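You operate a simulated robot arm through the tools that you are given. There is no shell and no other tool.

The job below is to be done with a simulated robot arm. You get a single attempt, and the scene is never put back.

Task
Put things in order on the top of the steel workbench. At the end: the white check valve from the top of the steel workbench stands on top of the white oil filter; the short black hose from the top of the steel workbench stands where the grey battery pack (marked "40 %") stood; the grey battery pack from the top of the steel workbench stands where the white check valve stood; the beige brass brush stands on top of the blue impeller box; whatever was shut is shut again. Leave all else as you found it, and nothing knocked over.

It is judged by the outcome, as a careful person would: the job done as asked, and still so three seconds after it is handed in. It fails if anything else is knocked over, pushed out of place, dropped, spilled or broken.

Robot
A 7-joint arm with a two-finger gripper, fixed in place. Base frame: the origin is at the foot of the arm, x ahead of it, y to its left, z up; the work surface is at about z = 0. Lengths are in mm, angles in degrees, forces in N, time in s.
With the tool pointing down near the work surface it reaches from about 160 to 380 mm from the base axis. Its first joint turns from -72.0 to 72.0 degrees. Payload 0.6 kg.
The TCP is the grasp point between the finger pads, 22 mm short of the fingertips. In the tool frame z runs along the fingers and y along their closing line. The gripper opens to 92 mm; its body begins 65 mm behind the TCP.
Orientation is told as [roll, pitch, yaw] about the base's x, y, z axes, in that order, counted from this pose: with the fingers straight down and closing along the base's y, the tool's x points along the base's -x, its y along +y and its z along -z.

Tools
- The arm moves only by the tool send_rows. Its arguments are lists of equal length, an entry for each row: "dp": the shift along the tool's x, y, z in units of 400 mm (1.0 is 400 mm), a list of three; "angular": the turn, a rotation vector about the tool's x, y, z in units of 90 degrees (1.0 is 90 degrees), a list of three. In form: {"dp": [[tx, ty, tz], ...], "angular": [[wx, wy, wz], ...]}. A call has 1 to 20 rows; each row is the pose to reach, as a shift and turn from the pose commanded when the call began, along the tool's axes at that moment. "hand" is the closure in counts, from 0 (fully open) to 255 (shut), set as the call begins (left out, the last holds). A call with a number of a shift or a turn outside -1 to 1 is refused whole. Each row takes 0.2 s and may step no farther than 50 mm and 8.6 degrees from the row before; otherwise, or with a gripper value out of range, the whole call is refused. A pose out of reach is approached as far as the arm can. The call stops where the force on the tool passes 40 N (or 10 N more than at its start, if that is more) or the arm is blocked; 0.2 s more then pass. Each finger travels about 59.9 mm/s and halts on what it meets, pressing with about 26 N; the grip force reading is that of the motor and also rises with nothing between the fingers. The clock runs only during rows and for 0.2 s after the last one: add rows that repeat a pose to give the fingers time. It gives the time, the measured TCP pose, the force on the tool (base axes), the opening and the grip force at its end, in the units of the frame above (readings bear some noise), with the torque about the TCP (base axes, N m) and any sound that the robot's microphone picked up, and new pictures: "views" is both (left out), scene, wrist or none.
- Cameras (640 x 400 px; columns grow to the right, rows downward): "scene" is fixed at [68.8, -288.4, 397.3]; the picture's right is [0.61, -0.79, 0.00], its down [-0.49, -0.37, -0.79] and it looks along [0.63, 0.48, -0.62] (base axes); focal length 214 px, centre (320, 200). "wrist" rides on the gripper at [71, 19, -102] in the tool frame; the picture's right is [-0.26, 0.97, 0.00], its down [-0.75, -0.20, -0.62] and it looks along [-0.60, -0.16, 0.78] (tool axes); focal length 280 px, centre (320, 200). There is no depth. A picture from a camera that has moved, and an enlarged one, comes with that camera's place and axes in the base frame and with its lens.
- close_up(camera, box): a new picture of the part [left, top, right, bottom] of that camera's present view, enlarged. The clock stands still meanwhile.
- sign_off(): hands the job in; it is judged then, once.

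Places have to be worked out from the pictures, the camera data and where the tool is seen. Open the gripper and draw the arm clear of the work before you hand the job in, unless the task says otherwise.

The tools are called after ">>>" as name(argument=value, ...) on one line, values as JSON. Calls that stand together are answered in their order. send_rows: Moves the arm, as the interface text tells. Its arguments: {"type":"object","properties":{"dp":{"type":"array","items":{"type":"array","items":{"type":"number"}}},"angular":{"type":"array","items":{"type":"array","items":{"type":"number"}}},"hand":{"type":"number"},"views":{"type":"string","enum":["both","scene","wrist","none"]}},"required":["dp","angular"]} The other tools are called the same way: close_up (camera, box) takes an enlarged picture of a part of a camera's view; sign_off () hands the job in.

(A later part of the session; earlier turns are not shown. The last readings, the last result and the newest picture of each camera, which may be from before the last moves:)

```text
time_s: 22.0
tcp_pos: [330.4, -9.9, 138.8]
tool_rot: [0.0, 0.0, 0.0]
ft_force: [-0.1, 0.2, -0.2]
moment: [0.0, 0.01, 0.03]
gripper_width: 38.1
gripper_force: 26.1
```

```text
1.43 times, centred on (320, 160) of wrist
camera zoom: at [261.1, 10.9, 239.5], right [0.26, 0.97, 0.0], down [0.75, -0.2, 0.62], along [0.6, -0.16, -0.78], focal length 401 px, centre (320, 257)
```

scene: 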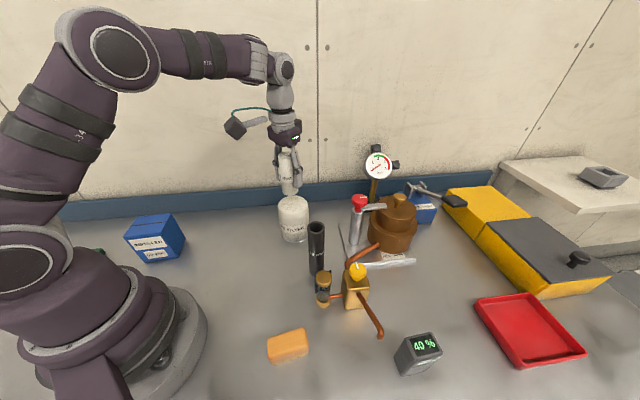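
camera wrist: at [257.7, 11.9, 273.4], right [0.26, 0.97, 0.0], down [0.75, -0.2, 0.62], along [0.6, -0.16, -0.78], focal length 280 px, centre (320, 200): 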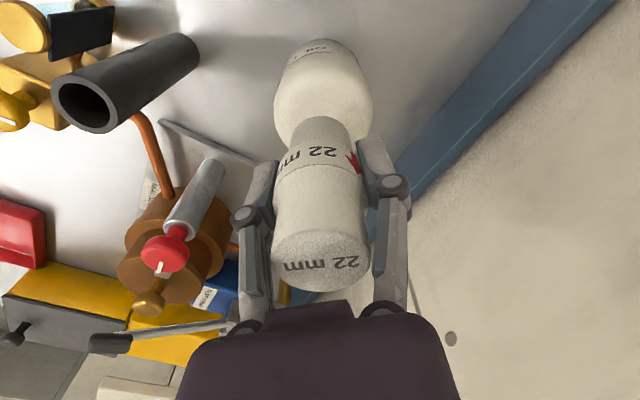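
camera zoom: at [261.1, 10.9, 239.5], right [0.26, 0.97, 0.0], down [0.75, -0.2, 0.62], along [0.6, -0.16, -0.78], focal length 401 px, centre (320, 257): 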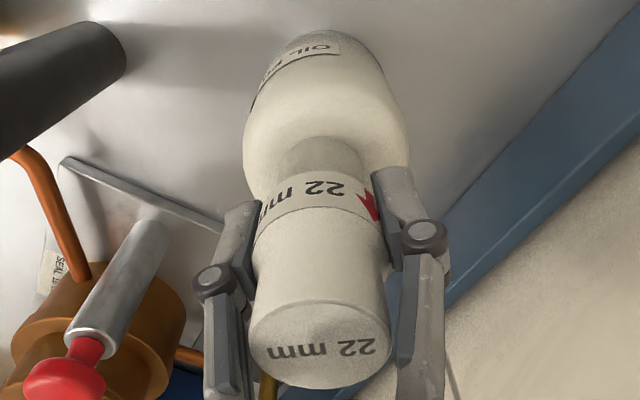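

Force is zero, so the valve is a fraction of a millimetre from resting. I settle 0.2 mm and open the gripper.

>>> send_rows(dp=[[0, 0, 0.0006], [0, 0, 0.0006], [0, 0, 0.0006], [0, 0, 0.0006], [0, 0, 0.0006], [0, 0, 0.0006], [0, 0, 0.0006]], angular=[[0, 0, 0], [0, 0, 0], [0, 0, 0], [0, 0, 0], [0, 0, 0], [0, 0, 0], [0, 0, 0]], hand=0)

>>> close_up(camera="scene", box=[254, 160, 334, 250])

```text
time_s: 23.6
tcp_pos: [330.7, -8.5, 136.8]
tool_rot: [0.0, -0.1, 0.0]
ft_force: [-0.6, -0.3, 0.2]
moment: [-0.02, -0.03, -0.04]
gripper_width: 92.1
gripper_force: 0.0
camera wrist: at [261.8, 10.8, 239.4], right [0.26, 0.97, 0.0], down [0.75, -0.2, 0.62], along [0.6, -0.16, -0.78], focal length 280 px, centre (320, 200)
```

scene: 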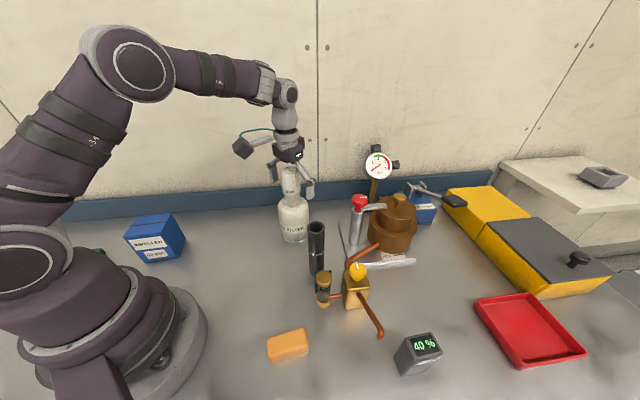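
wrist: 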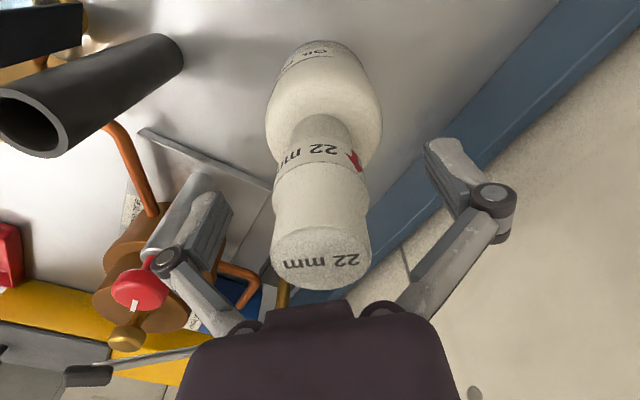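

```text
4.44 times, centred on (294, 205) of scene
camera zoom: at [68.8, -288.4, 397.3], right [0.61, -0.79, 0.0], down [-0.49, -0.37, -0.79], along [0.63, 0.48, -0.62], focal length 953 px, centre (436, 178)
```

zoom: 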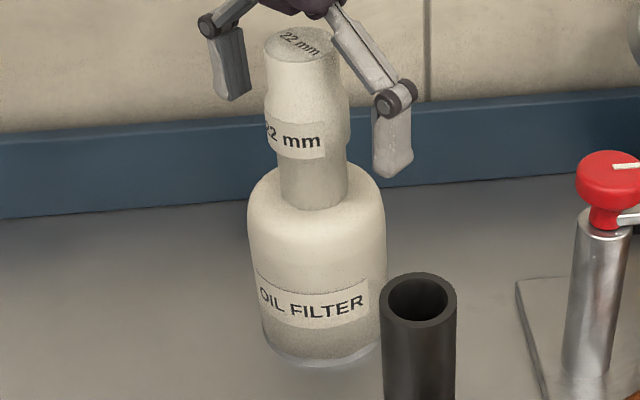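

The valve stands squarely on the filter. I raise the arm straight up clear of it.

>>> send_rows(dp=[[0, 0, -0.03], [0, 0, -0.08], [0, 0, -0.14], [0, 0, -0.2], [0, 0, -0.26], [0, 0, -0.31], [0, 0, -0.35]], angular=[[0, 0, 0], [0, 0, 0], [0, 0, 0], [0, 0, 0], [0, 0, 0], [0, 0, 0], [0, 0, 0]], views="wrist")

```text
time_s: 25.0
tcp_pos: [340.4, -7.7, 259.6]
tool_rot: [0.0, -2.6, -0.1]
ft_force: [58.9, 17.3, -87.7]
moment: [-2.89, -0.46, -2.1]
gripper_width: 92.1
gripper_force: 0.0
out of reach, approached as far as the arm can: row 7
stopped in row 7: the force on the tool passed its limit at 229 N (the readings are from after the stop); the commanded pose is now the measured one
camera wrist: at [265.9, 12.6, 357.7], right [0.26, 0.96, 0.01], down [0.72, -0.21, 0.66], along [0.64, -0.17, -0.75], focal length 280 px, centre (320, 200)
```

wrist: 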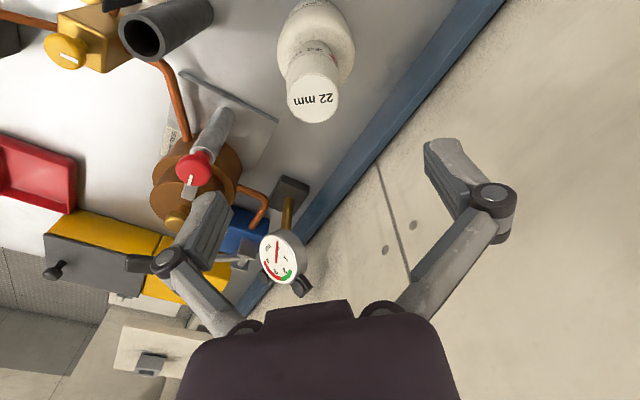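

The move stopped near the arm's reach limit with a force spike. I'll look at the scene before moving further.

>>> close_up(camera="scene", box=[0, 0, 640, 400])

>>> close_up(camera="scene", box=[200, 40, 440, 250])

```text
1.00 times, centred on (320, 200) of scene (not enlarged: the box is as wide or as high as the picture)
camera zoom: at [68.8, -288.4, 397.3], right [0.61, -0.79, 0.0], down [-0.49, -0.37, -0.79], along [0.63, 0.48, -0.62], focal length 214 px, centre (320, 200)
```

zoom: 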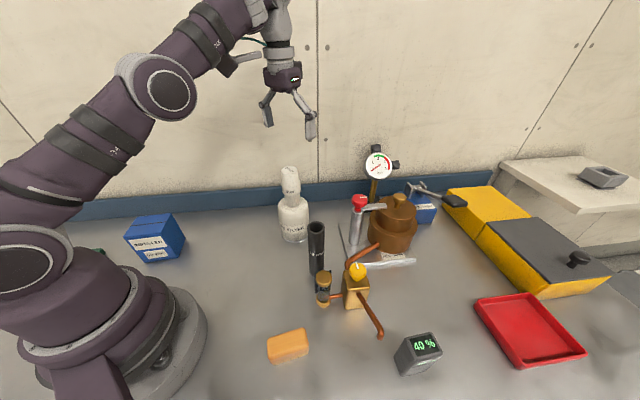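

```text
1.90 times, centred on (320, 145) of scene
camera zoom: at [68.8, -288.4, 397.3], right [0.61, -0.79, 0.0], down [-0.49, -0.37, -0.79], along [0.63, 0.48, -0.62], focal length 408 px, centre (320, 305)
```

zoom: 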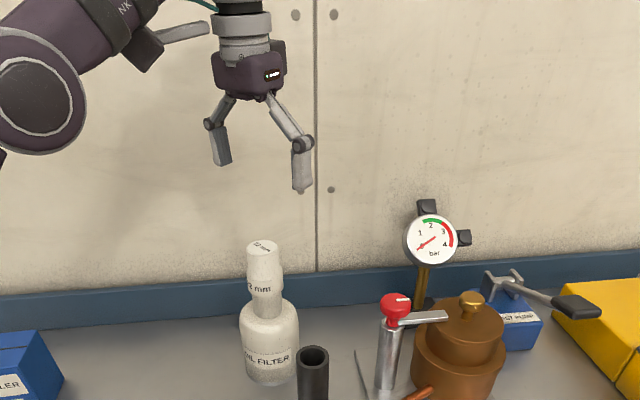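

Nothing was touched and the valve still stands; the arm simply hit its extension limit at that height. I pull radially inward and straighten the tool.

>>> send_rows(dp=[[0.02, 0, -0.001], [0.06, 0, -0.003], [0.1, 0, -0.0046], [0.15, 0, -0.0068], [0.2, 0, -0.009], [0.2, 0, -0.009]], angular=[[0, 0.01, 0], [0, 0.02, 0], [0, 0.029, 0], [0, 0.029, 0], [0, 0.029, 0], [0, 0.029, 0]])

```text
time_s: 26.4
tcp_pos: [257.7, -7.4, 260.6]
tool_rot: [-0.2, 0.7, 0.1]
ft_force: [1.4, 0.3, -0.3]
moment: [-0.01, 0.05, 0.01]
gripper_width: 91.7
gripper_force: 0.0
camera wrist: at [189.0, 11.9, 363.1], right [0.26, 0.97, 0.0], down [0.76, -0.2, 0.62], along [0.6, -0.16, -0.79], focal length 280 px, centre (320, 200)
```

scene: 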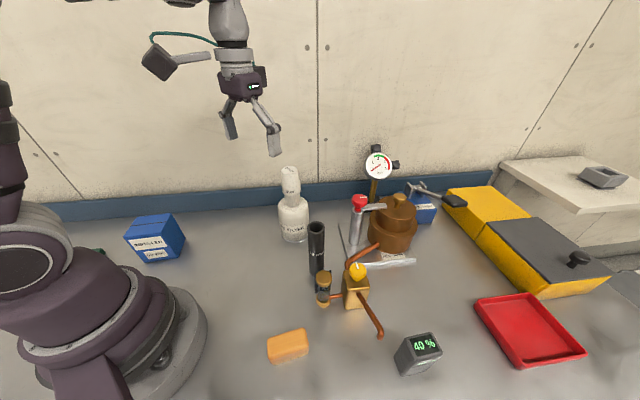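
wrist: 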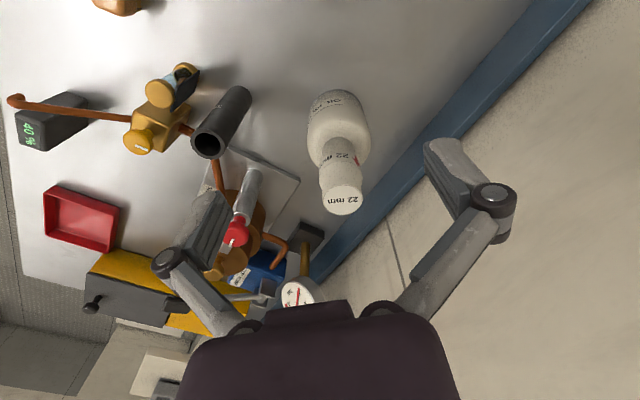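

Clear again. I move over towards the battery, to about (200, -240, 240) with yaw -50°, to measure it from nearby.

>>> send_rows(dp=[[0.018, -0.0727, 0.006], [0.036, -0.1454, 0.0125], [0.054, -0.2181, 0.0187], [0.072, -0.2908, 0.025], [0.09, -0.3634, 0.031], [0.108, -0.4361, 0.0375], [0.126, -0.5088, 0.0437], [0.144, -0.5815, 0.05], [0.144, -0.5815, 0.05]], angular=[[0, -0.001, 0.0695], [0, -0.002, 0.139], [0, -0.003, 0.2085], [0, -0.004, 0.278], [0, -0.005, 0.3475], [0, -0.006, 0.417], [0, -0.007, 0.4865], [0, -0.008, 0.556], [0, -0.008, 0.556]])

>>> close_up(camera="wrist", box=[220, 40, 420, 180])

>>> close_up(camera="scene", box=[360, 310, 472, 380])

```text
time_s: 28.4
tcp_pos: [200.8, -240.5, 244.1]
tool_rot: [-0.2, -0.3, -50.0]
ft_force: [1.0, 0.1, -0.5]
moment: [0.0, 0.0, 0.0]
gripper_width: 91.9
gripper_force: 0.0
camera wrist: at [170.7, -173.2, 345.8], right [0.91, 0.42, 0.0], down [0.33, -0.7, 0.63], along [0.26, -0.57, -0.78], focal length 280 px, centre (320, 200)
```

scene: 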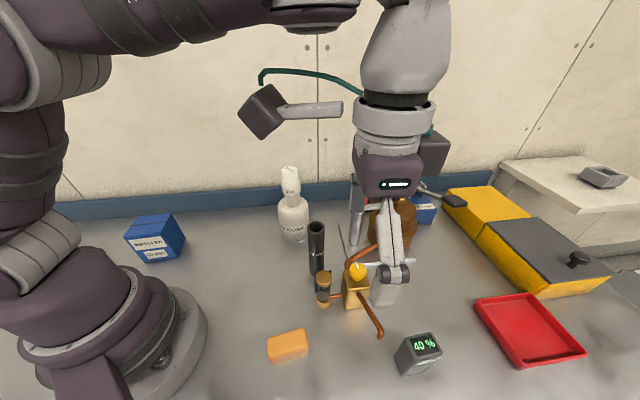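
wrist: 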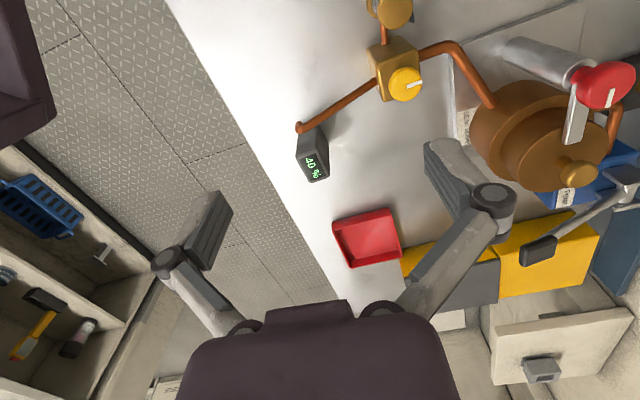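

```text
2.86 times, centred on (320, 110) of wrist
camera zoom: at [170.7, -173.2, 345.8], right [0.91, 0.42, 0.0], down [0.33, -0.7, 0.63], along [0.26, -0.57, -0.78], focal length 801 px, centre (320, 457)
```

zoom: 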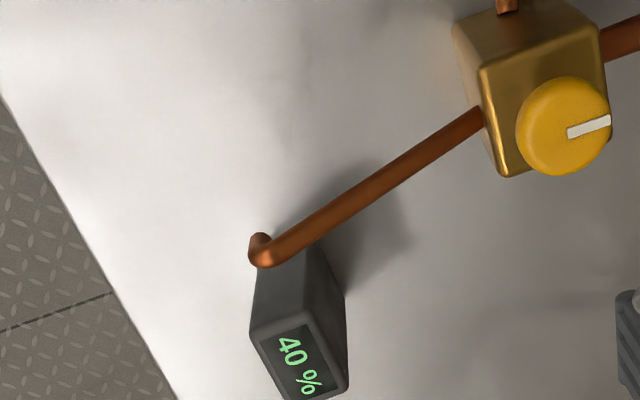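

```text
5.71 times, centred on (416, 345) of scene
camera zoom: at [68.8, -288.4, 397.3], right [0.61, -0.79, 0.0], down [-0.49, -0.37, -0.79], along [0.63, 0.48, -0.62], focal length 1226 px, centre (-229, -629)
```

zoom: 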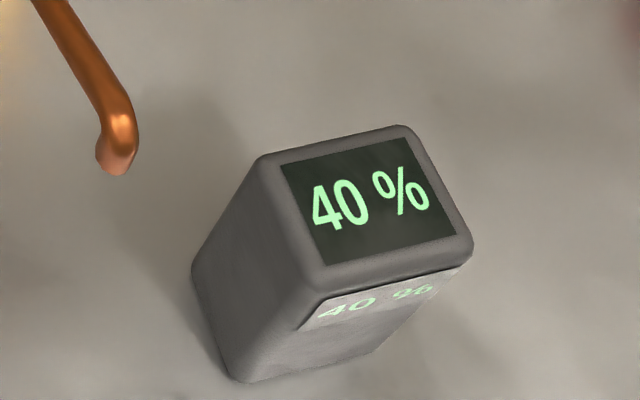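

The battery's top centre triangulates to (237.5, -335), 65 high, with a section of about 38 × 26 and its long axis at -42°. That is 411 from the base, so I need the tool tipped outward. I turn the tool here first, to yaw -43° with a 13° outward tilt about the closing line.

>>> send_rows(dp=[[0, 0, 0], [0, 0, 0], [0, 0, 0], [0, 0, 0], [0, 0, 0]], angular=[[-0.002, -0.036, -0.0195], [-0.0044, -0.072, -0.039], [-0.0066, -0.108, -0.0584], [-0.0088, -0.1444, -0.0778], [-0.0088, -0.1444, -0.0778]], views="wrist")

```text
time_s: 29.6
tcp_pos: [200.8, -241.7, 241.8]
tool_rot: [-0.2, -13.3, -43.0]
ft_force: [-0.7, 0.0, 0.2]
moment: [0.01, -0.03, 0.01]
gripper_width: 92.0
gripper_force: 0.0
camera wrist: at [147.2, -163.1, 324.6], right [0.84, 0.53, 0.06], down [0.29, -0.55, 0.78], along [0.45, -0.64, -0.62], focal length 280 px, centre (320, 200)
```

wrist: 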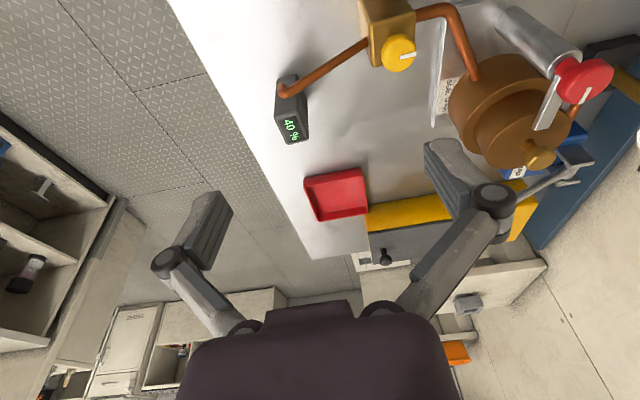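

The tilt is now [0, -13, -43]. I travel to a hover over the battery at about (236.5, -335.5, 130), with the fingertips well above it.

>>> send_rows(dp=[[-0.0224, -0.0159, 0.0464], [-0.0447, -0.0317, 0.0928], [-0.0671, -0.0476, 0.1392], [-0.0894, -0.0634, 0.1856], [-0.1118, -0.0793, 0.232], [-0.1341, -0.0951, 0.2784], [-0.1565, -0.111, 0.3248], [-0.1565, -0.111, 0.3248]], angular=[[0, 0, 0], [0, 0, 0], [0, 0, 0], [0, 0, 0], [0, 0, 0], [0, 0, 0], [0, 0, 0], [0, 0, 0]])

>>> close_up(camera="wrist", box=[220, 60, 420, 260])

>>> close_up(camera="scene", box=[300, 200, 540, 400])

```text
time_s: 31.4
tcp_pos: [235.3, -334.6, 132.3]
tool_rot: [-0.2, -13.2, -43.0]
ft_force: [-0.3, 0.3, 0.2]
moment: [0.03, 0.01, 0.02]
gripper_width: 92.2
gripper_force: 0.1
camera wrist: at [182.4, -256.9, 213.7], right [0.84, 0.53, 0.06], down [0.29, -0.55, 0.78], along [0.45, -0.64, -0.62], focal length 280 px, centre (320, 200)
```

scene: 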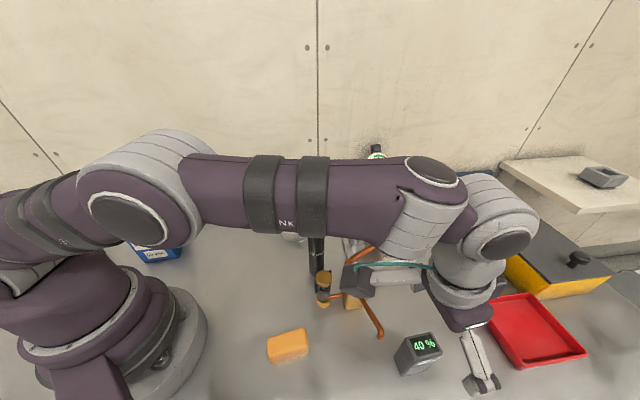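
wrist: 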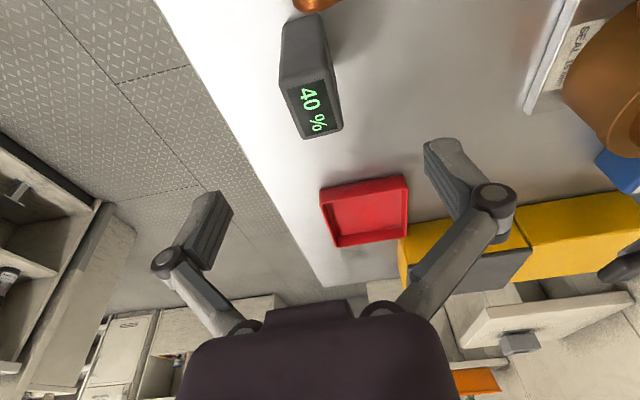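

```text
2.00 times, centred on (320, 160) of wrist
camera zoom: at [182.4, -256.9, 213.7], right [0.84, 0.53, 0.06], down [0.29, -0.55, 0.78], along [0.45, -0.64, -0.62], focal length 561 px, centre (320, 280)
```

zoom: 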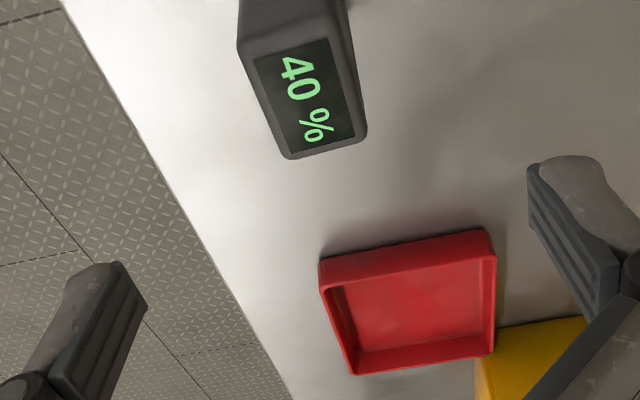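

```text
2.00 times, centred on (420, 300) of scene
camera zoom: at [68.8, -288.4, 397.3], right [0.61, -0.79, 0.0], down [-0.49, -0.37, -0.79], along [0.63, 0.48, -0.62], focal length 429 px, centre (120, 0)
```

zoom: 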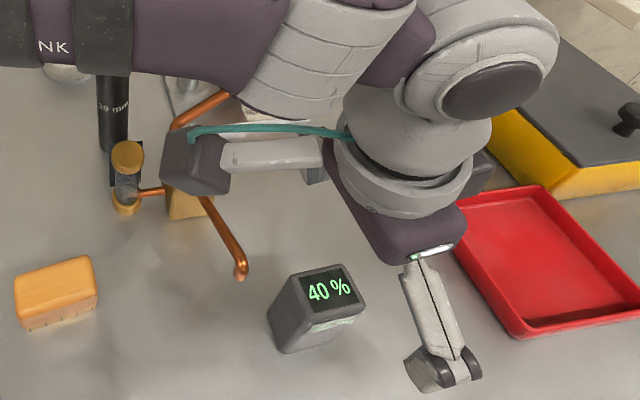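

The view confirms alignment, with the battery at about (236, -336) in tool readings. The pipe end is about 63 mm inward and about 103 high, so gripping high on the battery clears it. I descend straight to z ≈ 56.

>>> send_rows(dp=[[0.0105, 0, 0.0457], [0.0211, 0, 0.0913], [0.0317, 0, 0.137], [0.0422, 0, 0.1827], [0.0422, 0, 0.1827]], angular=[[0, 0, 0], [0, 0, 0], [0, 0, 0], [0, 0, 0], [0, 0, 0]])

>>> close_up(camera="wrist", box=[200, 60, 440, 260])

>>> close_up(camera="scene", box=[320, 230, 500, 400])

```text
time_s: 32.6
tcp_pos: [237.2, -332.8, 54.3]
tool_rot: [-0.3, -13.3, -42.9]
ft_force: [-0.4, -0.1, 0.2]
moment: [0.01, 0.04, 0.0]
gripper_width: 92.2
gripper_force: 0.0
camera wrist: at [183.9, -255.4, 136.7], right [0.84, 0.53, 0.06], down [0.29, -0.55, 0.78], along [0.45, -0.64, -0.62], focal length 280 px, centre (320, 200)
```

scene: 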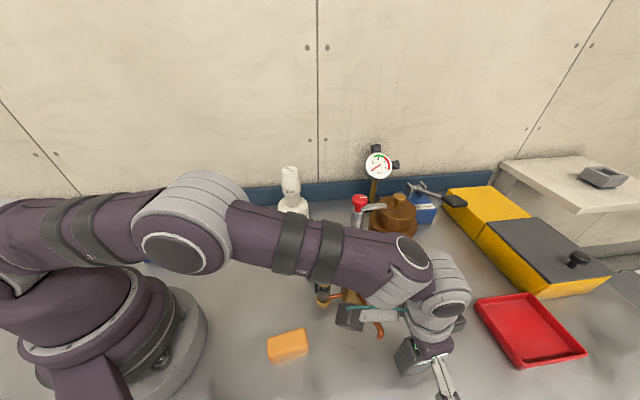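
wrist: 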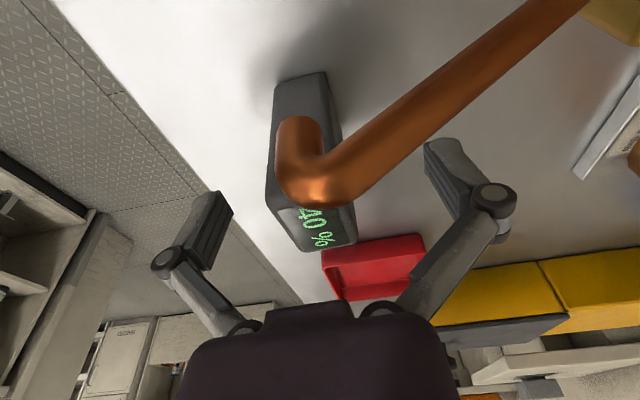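

```text
2.00 times, centred on (320, 160) of wrist
camera zoom: at [183.9, -255.4, 136.7], right [0.84, 0.53, 0.06], down [0.29, -0.55, 0.78], along [0.45, -0.64, -0.62], focal length 561 px, centre (320, 280)
```

zoom: 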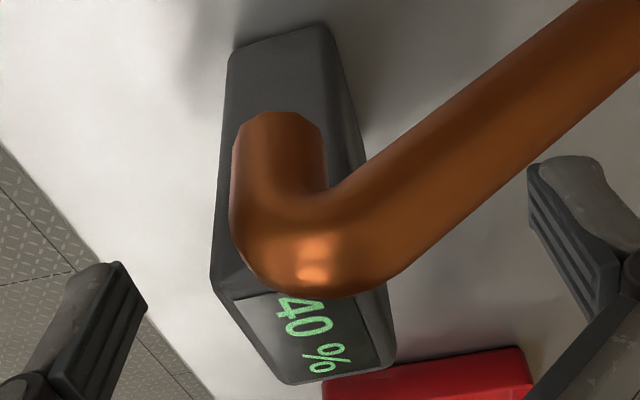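

```text
2.35 times, centred on (410, 315) of scene
camera zoom: at [68.8, -288.4, 397.3], right [0.61, -0.79, 0.0], down [-0.49, -0.37, -0.79], along [0.63, 0.48, -0.62], focal length 505 px, centre (108, -71)
```

zoom: 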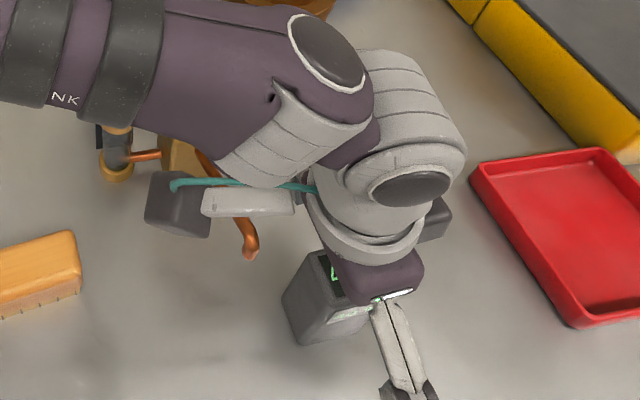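

The battery is between the fingers, the tool clears the pipe, and no force shows. I close the gripper.

>>> send_rows(dp=[[0, 0, 0], [0, 0, 0], [0, 0, 0], [0, 0, 0], [0, 0, 0]], angular=[[0, 0, 0], [0, 0, 0], [0, 0, 0], [0, 0, 0], [0, 0, 0]], hand=255, views="wrist")

>>> close_up(camera="wrist", box=[220, 60, 440, 300])

```text
time_s: 33.8
tcp_pos: [237.6, -333.5, 53.7]
tool_rot: [-0.2, -13.3, -42.8]
ft_force: [-1.0, 0.2, 5.6]
moment: [-0.01, 0.03, 0.03]
gripper_width: 27.3
gripper_force: 25.8
camera wrist: at [183.9, -255.4, 137.0], right [0.84, 0.53, 0.06], down [0.29, -0.55, 0.78], along [0.45, -0.64, -0.62], focal length 280 px, centre (320, 200)
```

wrist: 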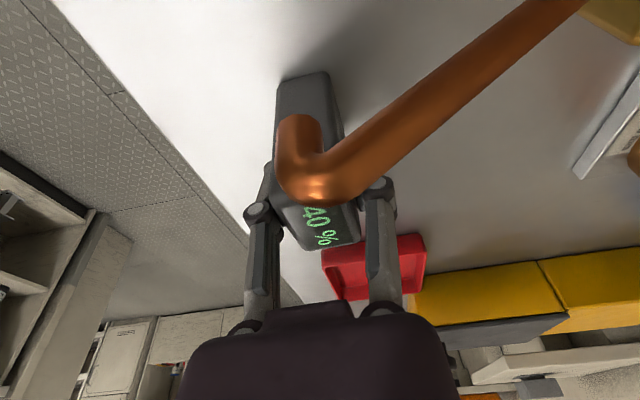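

```text
1.67 times, centred on (330, 180) of wrist
camera zoom: at [183.9, -255.4, 137.0], right [0.84, 0.53, 0.06], down [0.29, -0.55, 0.78], along [0.45, -0.64, -0.62], focal length 467 px, centre (303, 233)
```

zoom: 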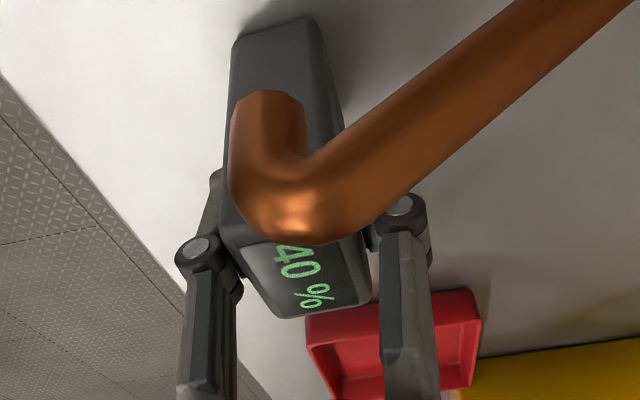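

The battery is gripped, with a width of 27.3, and it stands at about (238.5, -335.5), about 68 tall. I lift it straight up 100 mm.

>>> send_rows(dp=[[-0.0058, 0, -0.0243], [-0.0144, 0, -0.0608], [-0.0288, 0, -0.1217], [-0.0431, 0, -0.1825], [-0.0575, 0, -0.2433], [-0.0575, 0, -0.2433]], angular=[[0, 0, 0], [0, 0, 0], [0, 0, 0], [0, 0, 0], [0, 0, 0], [0, 0, 0]])

```text
time_s: 35.2
tcp_pos: [238.6, -336.4, 156.1]
tool_rot: [-0.1, -13.3, -43.0]
ft_force: [-1.2, 0.6, -0.7]
moment: [-0.02, -0.02, -0.02]
gripper_width: 27.3
gripper_force: 26.0
camera wrist: at [185.6, -258.1, 238.3], right [0.84, 0.53, 0.06], down [0.29, -0.55, 0.78], along [0.45, -0.64, -0.62], focal length 280 px, centre (320, 200)
```

scene: 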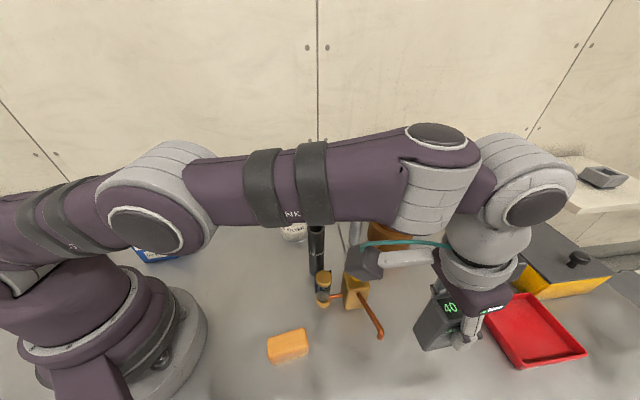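
wrist: 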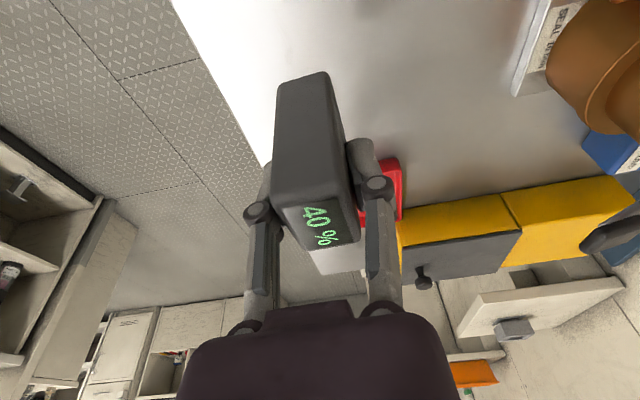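

The battery is lifted cleanly. Now I move inward and up together, over the pipe end, to about (180, -250, 230) at the same tilt so the battery stays upright.

>>> send_rows(dp=[[0.0252, 0.0073, -0.052], [0.0591, 0.0171, -0.1], [0.1, 0.0289, -0.143], [0.1355, 0.0392, -0.18], [0.1694, 0.049, -0.21], [0.2033, 0.0588, -0.2382], [0.2033, 0.0588, -0.2382]], angular=[[0, 0, 0], [0, 0, 0], [0, 0, 0], [0, 0, 0], [0, 0, 0], [0, 0, 0], [0, 0, 0]])

```text
time_s: 36.8
tcp_pos: [178.0, -249.3, 229.4]
tool_rot: [-0.2, -13.3, -42.9]
ft_force: [1.0, -0.3, -1.4]
moment: [0.03, -0.01, 0.01]
gripper_width: 27.0
gripper_force: 26.4
camera wrist: at [124.4, -171.4, 312.0], right [0.84, 0.53, 0.06], down [0.29, -0.55, 0.78], along [0.45, -0.64, -0.62], focal length 280 px, centre (320, 200)
```

scene: 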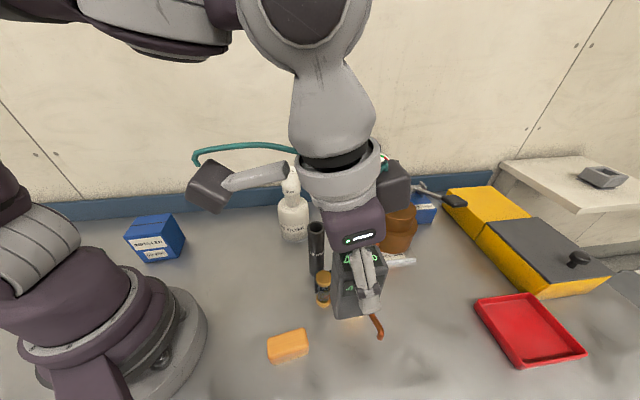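
wrist: 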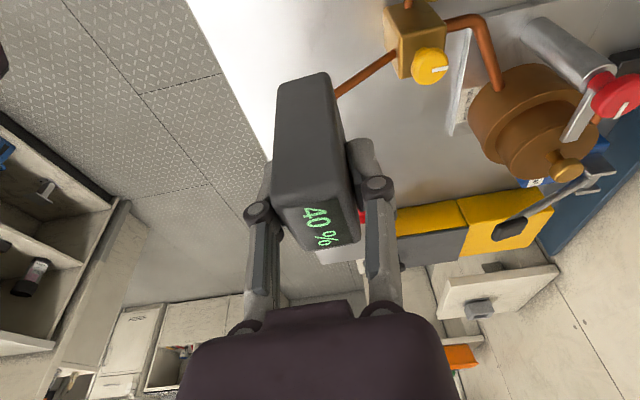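

The battery is held firmly. Now I swing to the valve's former place at (245, 105), rotating about the vertical by +66° so the battery stays upright.

>>> send_rows(dp=[[0.0389, 0.0636, -0.0092], [0.0779, 0.1271, -0.0184], [0.1168, 0.1907, -0.0276], [0.1558, 0.2543, -0.0368], [0.1947, 0.3178, -0.046], [0.2337, 0.3814, -0.0553], [0.2726, 0.445, -0.0645], [0.3115, 0.5085, -0.0737], [0.3505, 0.5721, -0.0829], [0.3894, 0.6357, -0.0921], [0.4284, 0.6992, -0.1013], [0.4673, 0.7628, -0.1105], [0.4673, 0.7628, -0.1105]], angular=[[-0.0141, 0, -0.0595], [-0.0281, 0, -0.119], [-0.0422, 0, -0.1784], [-0.0562, 0, -0.2379], [-0.0703, 0, -0.2974], [-0.0844, 0, -0.3569], [-0.0984, 0, -0.4163], [-0.1125, 0, -0.4758], [-0.1265, 0, -0.5353], [-0.1406, 0, -0.5948], [-0.1546, 0, -0.6542], [-0.1687, 0, -0.7137], [-0.1687, 0, -0.7137]])

```text
time_s: 39.6
tcp_pos: [245.9, 104.2, 226.8]
tool_rot: [-0.1, -13.0, 23.2]
ft_force: [-0.1, 0.0, -1.7]
moment: [-0.01, 0.01, -0.04]
gripper_width: 27.3
gripper_force: 25.8
camera wrist: at [155.2, 87.2, 309.4], right [-0.14, 0.99, 0.06], down [0.62, 0.05, 0.78], along [0.77, 0.15, -0.62], focal length 280 px, centre (320, 200)
```

scene: 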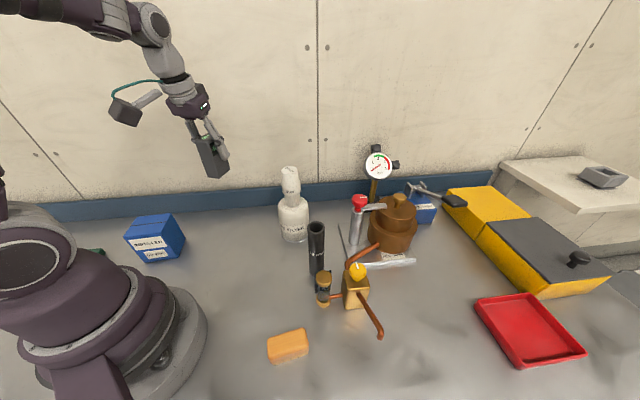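
wrist: 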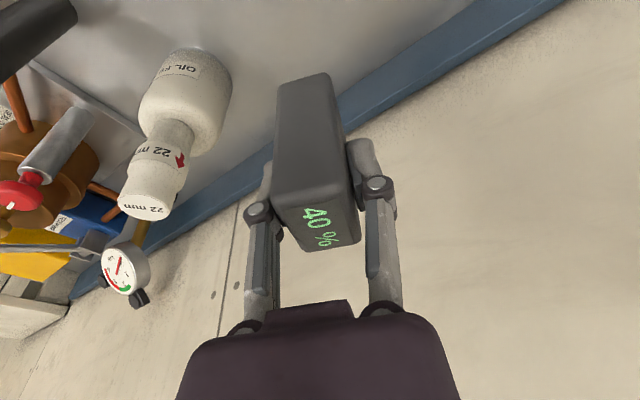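

I check in a close-up that the battery hangs upright.

>>> close_up(camera="scene", box=[160, 90, 320, 250])

>>> close_up(camera="wrist", box=[220, 60, 420, 260])

```text
2.50 times, centred on (240, 170) of scene
camera zoom: at [68.8, -288.4, 397.3], right [0.61, -0.79, 0.0], down [-0.49, -0.37, -0.79], along [0.63, 0.48, -0.62], focal length 536 px, centre (520, 275)
```

zoom: 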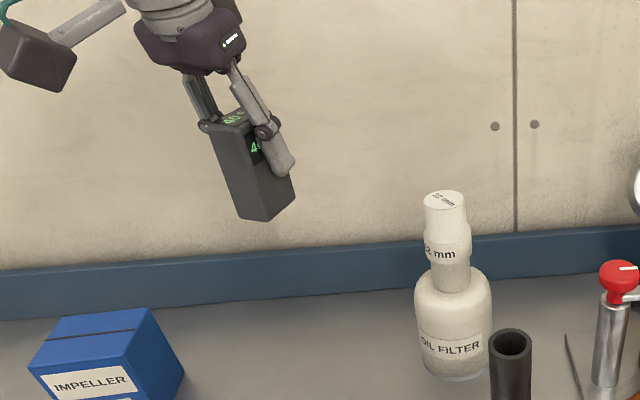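

```text
2.00 times, centred on (320, 160) of wrist
camera zoom: at [155.2, 87.2, 309.4], right [-0.14, 0.99, 0.06], down [0.62, 0.05, 0.78], along [0.77, 0.15, -0.62], focal length 561 px, centre (320, 280)
```

zoom: 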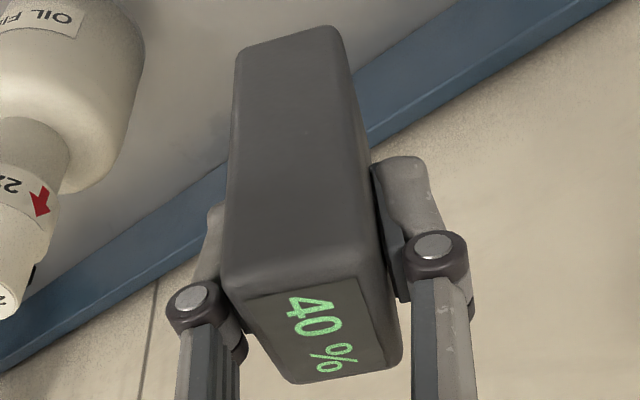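

The battery hangs vertical and centred in the grip. I descend over the valve's old place until it is about 6 mm above the bench.

>>> send_rows(dp=[[0.0133, 0.0015, 0.0581], [0.0265, 0.0015, 0.1161], [0.0398, 0.0015, 0.1742], [0.053, 0.0015, 0.2322], [0.0663, 0.0015, 0.2903], [0.0795, 0.0015, 0.3483], [0.0928, 0.0015, 0.4064], [0.0928, 0.0015, 0.4064]], angular=[[0, 0, 0], [0, 0, 0], [0, 0, 0], [0, 0, 0], [0, 0, 0], [0, 0, 0], [0, 0, 0], [0, 0, 0]])

>>> close_up(camera="scene", box=[190, 160, 300, 260])

```text
time_s: 41.4
tcp_pos: [247.9, 106.4, 58.4]
tool_rot: [-0.1, -13.2, 23.1]
ft_force: [-0.8, 0.3, -1.8]
moment: [0.05, -0.02, 0.01]
gripper_width: 27.6
gripper_force: 25.8
camera wrist: at [155.6, 88.5, 141.5], right [-0.14, 0.99, 0.06], down [0.62, 0.05, 0.78], along [0.77, 0.15, -0.62], focal length 280 px, centre (320, 200)
```

scene: 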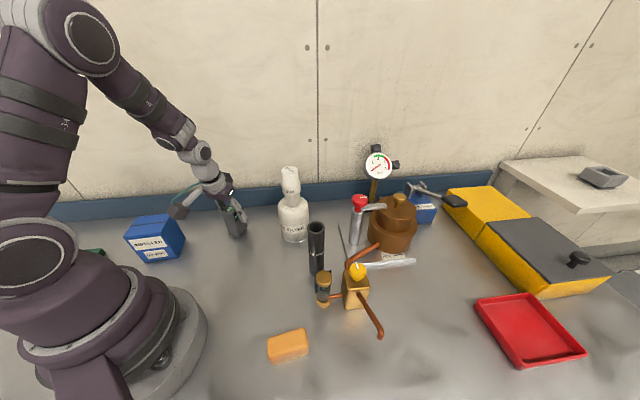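
wrist: 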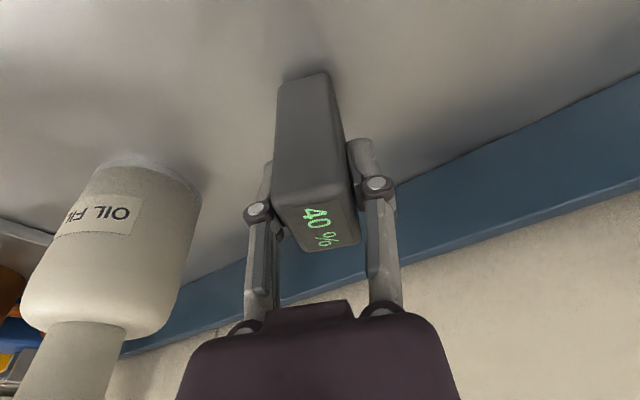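

```text
4.00 times, centred on (245, 210) of scene
camera zoom: at [68.8, -288.4, 397.3], right [0.61, -0.79, 0.0], down [-0.49, -0.37, -0.79], along [0.63, 0.48, -0.62], focal length 858 px, centre (620, 160)
```

zoom: 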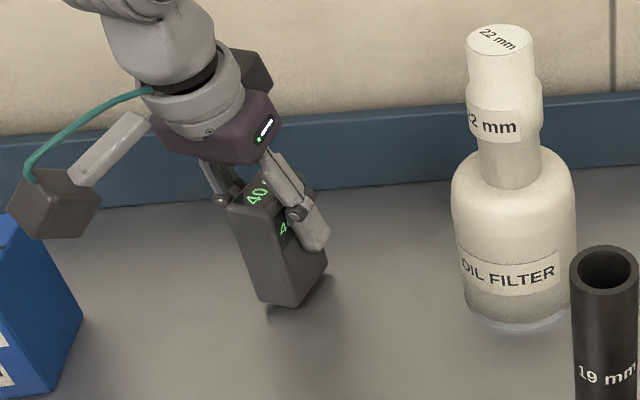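

The base lines up with the valve's old spot to within about 1 px. I lower in small steps until contact.

>>> send_rows(dp=[[0.0009, 0, 0.0037], [0.0017, 0, 0.0073], [0.0023, 0, 0.0097], [0.0023, 0, 0.0097]], angular=[[0, 0, 0], [0, 0, 0], [0, 0, 0], [0, 0, 0]], views="none")

>>> close_up(camera="scene", box=[210, 190, 274, 250])

```text
time_s: 42.4
tcp_pos: [247.2, 104.8, 55.2]
tool_rot: [0.0, -13.1, 23.2]
ft_force: [0.4, 0.5, -0.8]
moment: [0.0, -0.03, 0.0]
gripper_width: 27.3
gripper_force: 26.2
```

```text
6.67 times, centred on (242, 220) of scene
camera zoom: at [68.8, -288.4, 397.3], right [0.61, -0.79, 0.0], down [-0.49, -0.37, -0.79], along [0.63, 0.48, -0.62], focal length 1430 px, centre (840, 67)
```

zoom: 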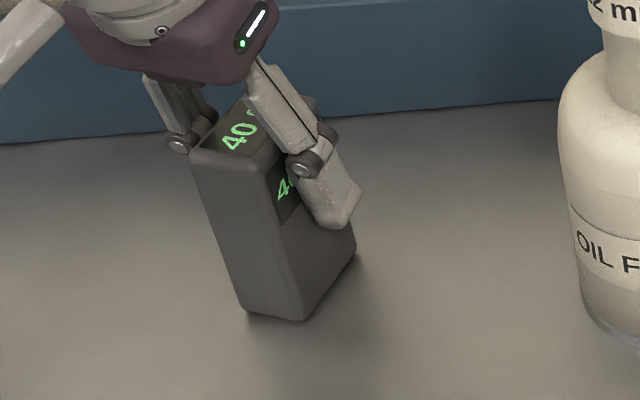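

No contact yet. I lower another 2.5 mm in small rows.

>>> send_rows(dp=[[0.0005, 0, 0.0019], [0.0009, 0, 0.0038], [0.0013, 0, 0.0055], [0.0013, 0, 0.0055]], angular=[[0, 0, 0], [0, 0, 0], [0, 0, 0], [0, 0, 0]], views="none")

>>> close_up(camera="scene", box=[210, 190, 274, 250])

```text
time_s: 43.4
tcp_pos: [246.8, 105.6, 53.5]
tool_rot: [-0.1, -13.1, 23.1]
ft_force: [-5.8, -0.6, 20.6]
moment: [0.05, -0.09, -0.01]
gripper_width: 27.4
gripper_force: 26.1
```

```text
6.67 times, centred on (242, 220) of scene
camera zoom: at [68.8, -288.4, 397.3], right [0.61, -0.79, 0.0], down [-0.49, -0.37, -0.79], along [0.63, 0.48, -0.62], focal length 1430 px, centre (840, 67)
```

zoom: 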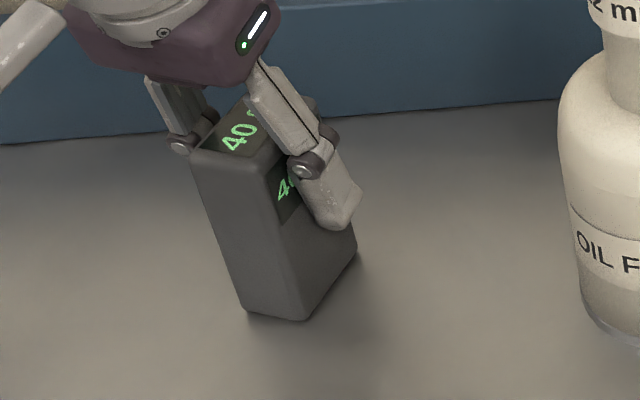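

The battery now rests on the bench at about 20 N. I ease off 0.5 mm and open the gripper.

>>> send_rows(dp=[[-0.0003, 0, -0.0012], [-0.0003, 0, -0.0012]], angular=[[0, 0, 0], [0, 0, 0]], views="none")

>>> send_rows(dp=[[0, 0, 0], [0, 0, 0], [0, 0, 0], [0, 0, 0], [0, 0, 0], [0, 0, 0]], angular=[[0, 0, 0], [0, 0, 0], [0, 0, 0], [0, 0, 0], [0, 0, 0], [0, 0, 0]], hand=0)

```text
time_s: 44.0
tcp_pos: [246.6, 106.5, 53.7]
tool_rot: [-0.1, -13.1, 23.1]
ft_force: [3.1, -1.6, 6.2]
moment: [-0.01, -0.27, -0.06]
gripper_width: 27.3
gripper_force: 25.9
```

```text
time_s: 45.4
tcp_pos: [246.9, 107.5, 54.0]
tool_rot: [-0.1, -13.2, 23.2]
ft_force: [0.3, 0.1, 0.1]
moment: [-0.03, 0.0, 0.01]
gripper_width: 92.2
gripper_force: 0.0
camera wrist: at [155.5, 88.6, 136.8], right [-0.14, 0.99, 0.06], down [0.62, 0.05, 0.78], along [0.77, 0.15, -0.62], focal length 280 px, centre (320, 200)
```

scene: 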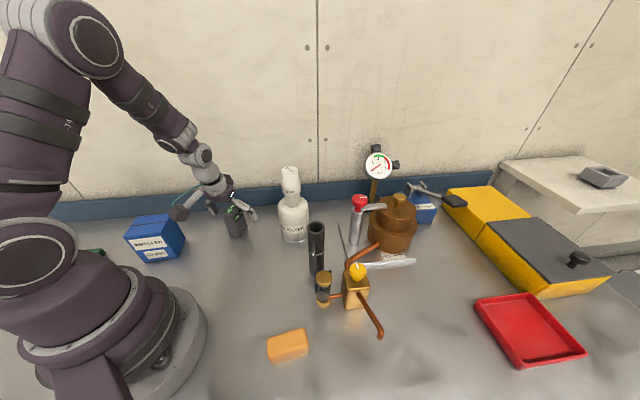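
wrist: 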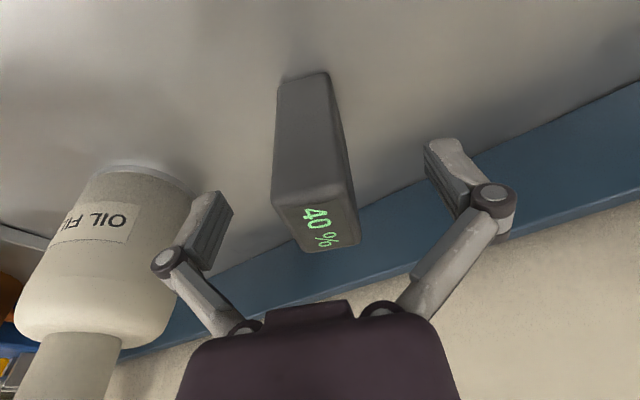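

The battery stands free at the valve's old spot. I lift straight up, then curve inward around the filter stack to hover above the hose at about (272, -122, 194), keeping the tilt and turning the yaw to 15°.

>>> send_rows(dp=[[-0.0057, 0, -0.0243], [-0.0171, 0, -0.073], [-0.0343, 0, -0.146], [-0.0571, 0, -0.2434], [-0.0857, 0, -0.3651], [-0.011, -0.0922, -0.398], [0.0637, -0.1831, -0.4283], [0.1133, -0.2869, -0.4348], [0.1253, -0.3916, -0.4249], [0.1108, -0.4757, -0.406], [0.0886, -0.5413, -0.3855], [0.0828, -0.5499, -0.3789], [0.0828, -0.5499, -0.3789]], angular=[[0, 0, 0], [0, 0, 0], [0, 0, 0], [0, 0, 0], [0, 0, 0], [0.0051, 0, 0.0216], [0.0102, 0, 0.0433], [0.0153, 0, 0.0649], [0.0204, 0, 0.0865], [0.0204, 0, 0.0865], [0.0204, 0, 0.0865], [0.0204, 0, 0.0865], [0.0204, 0, 0.0865]])

>>> close_up(camera="scene", box=[190, 160, 350, 320])

>>> close_up(camera="wrist", box=[200, 20, 440, 200])

```text
time_s: 48.2
tcp_pos: [270.1, -123.8, 197.0]
tool_rot: [0.0, -13.2, 15.2]
ft_force: [-0.1, -0.6, -0.7]
moment: [-0.03, -0.02, 0.03]
gripper_width: 92.1
gripper_force: 0.1
camera wrist: at [177.8, -127.8, 279.2], right [0.0, 1.0, 0.06], down [0.62, -0.04, 0.78], along [0.78, 0.04, -0.62], focal length 280 px, centre (320, 200)
```

scene: 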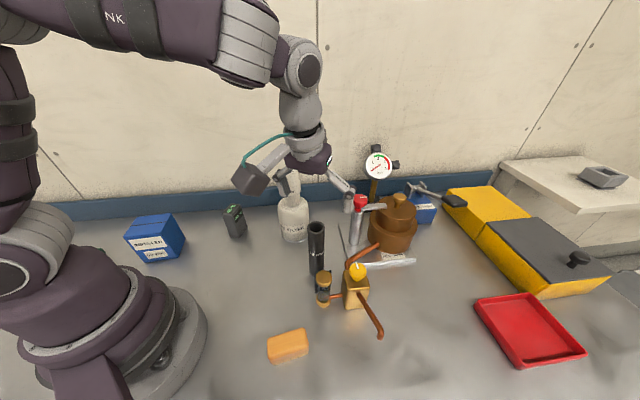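
wrist: 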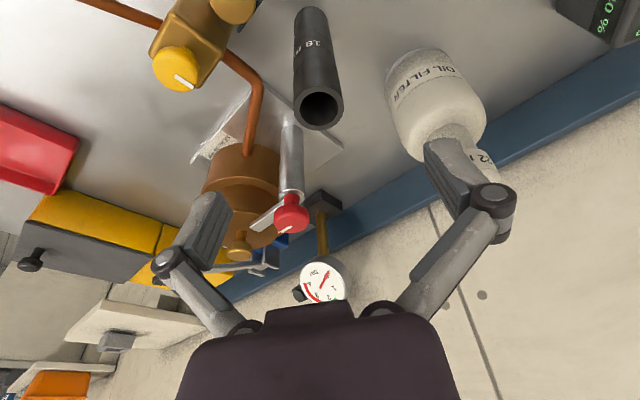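

```text
2.50 times, centred on (270, 240) of scene
camera zoom: at [68.8, -288.4, 397.3], right [0.61, -0.79, 0.0], down [-0.49, -0.37, -0.79], along [0.63, 0.48, -0.62], focal length 536 px, centre (445, 100)
```

zoom: 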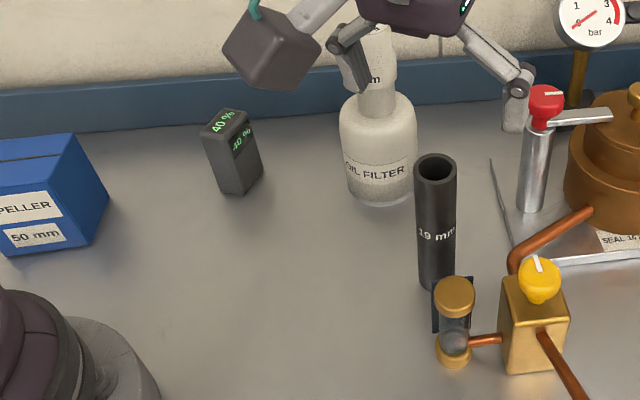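

```text
2.22 times, centred on (320, 110) of wrist
camera zoom: at [177.8, -127.8, 279.2], right [0.0, 1.0, 0.06], down [0.62, -0.04, 0.78], along [0.78, 0.04, -0.62], focal length 623 px, centre (320, 400)
```

zoom: 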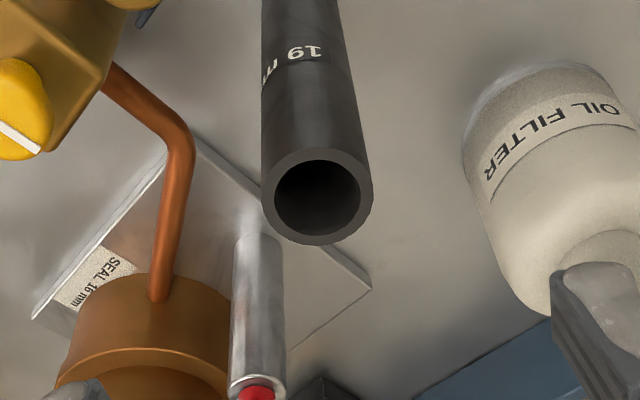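

The battery looks right. The hose axis is at about (277, -120) with its top at about 128. I shift the last few millimetres, narrow the gripper to about 60 mm to stay clear of the sight glass, and look again before descending.

>>> send_rows(dp=[[-0.0133, 0.0025, 0.0031], [-0.0133, 0.0025, 0.0315], [-0.0133, 0.0025, 0.0315]], angular=[[0, 0, 0], [0, 0, 0], [0, 0, 0]], hand=85)

>>> close_up(camera="wrist", box=[200, 20, 440, 200])

```text
time_s: 49.0
tcp_pos: [277.5, -119.7, 186.6]
tool_rot: [-0.1, -13.1, 15.1]
ft_force: [-0.2, -0.7, 0.5]
moment: [0.0, -0.03, -0.01]
gripper_width: 61.2
gripper_force: 0.0
camera wrist: at [185.0, -123.6, 268.4], right [0.0, 1.0, 0.06], down [0.62, -0.04, 0.78], along [0.78, 0.04, -0.62], focal length 280 px, centre (320, 200)
```

scene: 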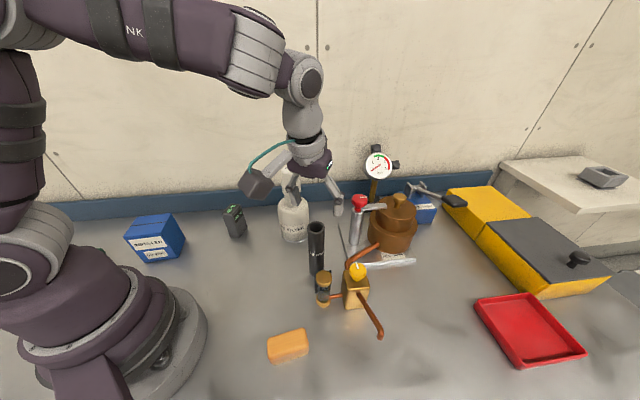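
wrist: 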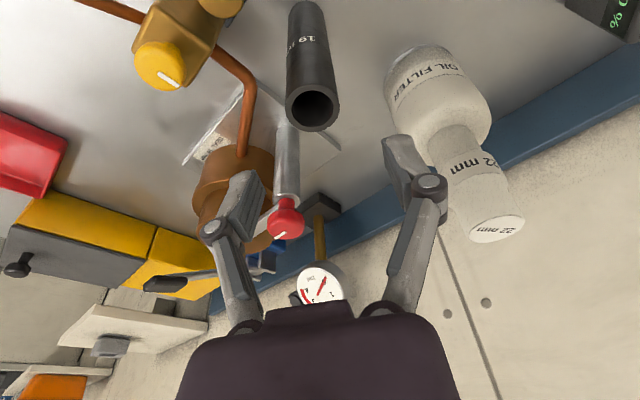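

```text
2.22 times, centred on (320, 110) of wrist
camera zoom: at [185.0, -123.6, 268.4], right [0.0, 1.0, 0.06], down [0.62, -0.04, 0.78], along [0.78, 0.04, -0.62], focal length 623 px, centre (320, 400)
```

zoom: 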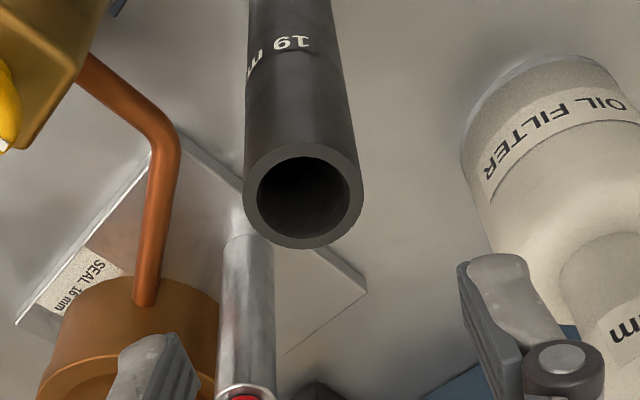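

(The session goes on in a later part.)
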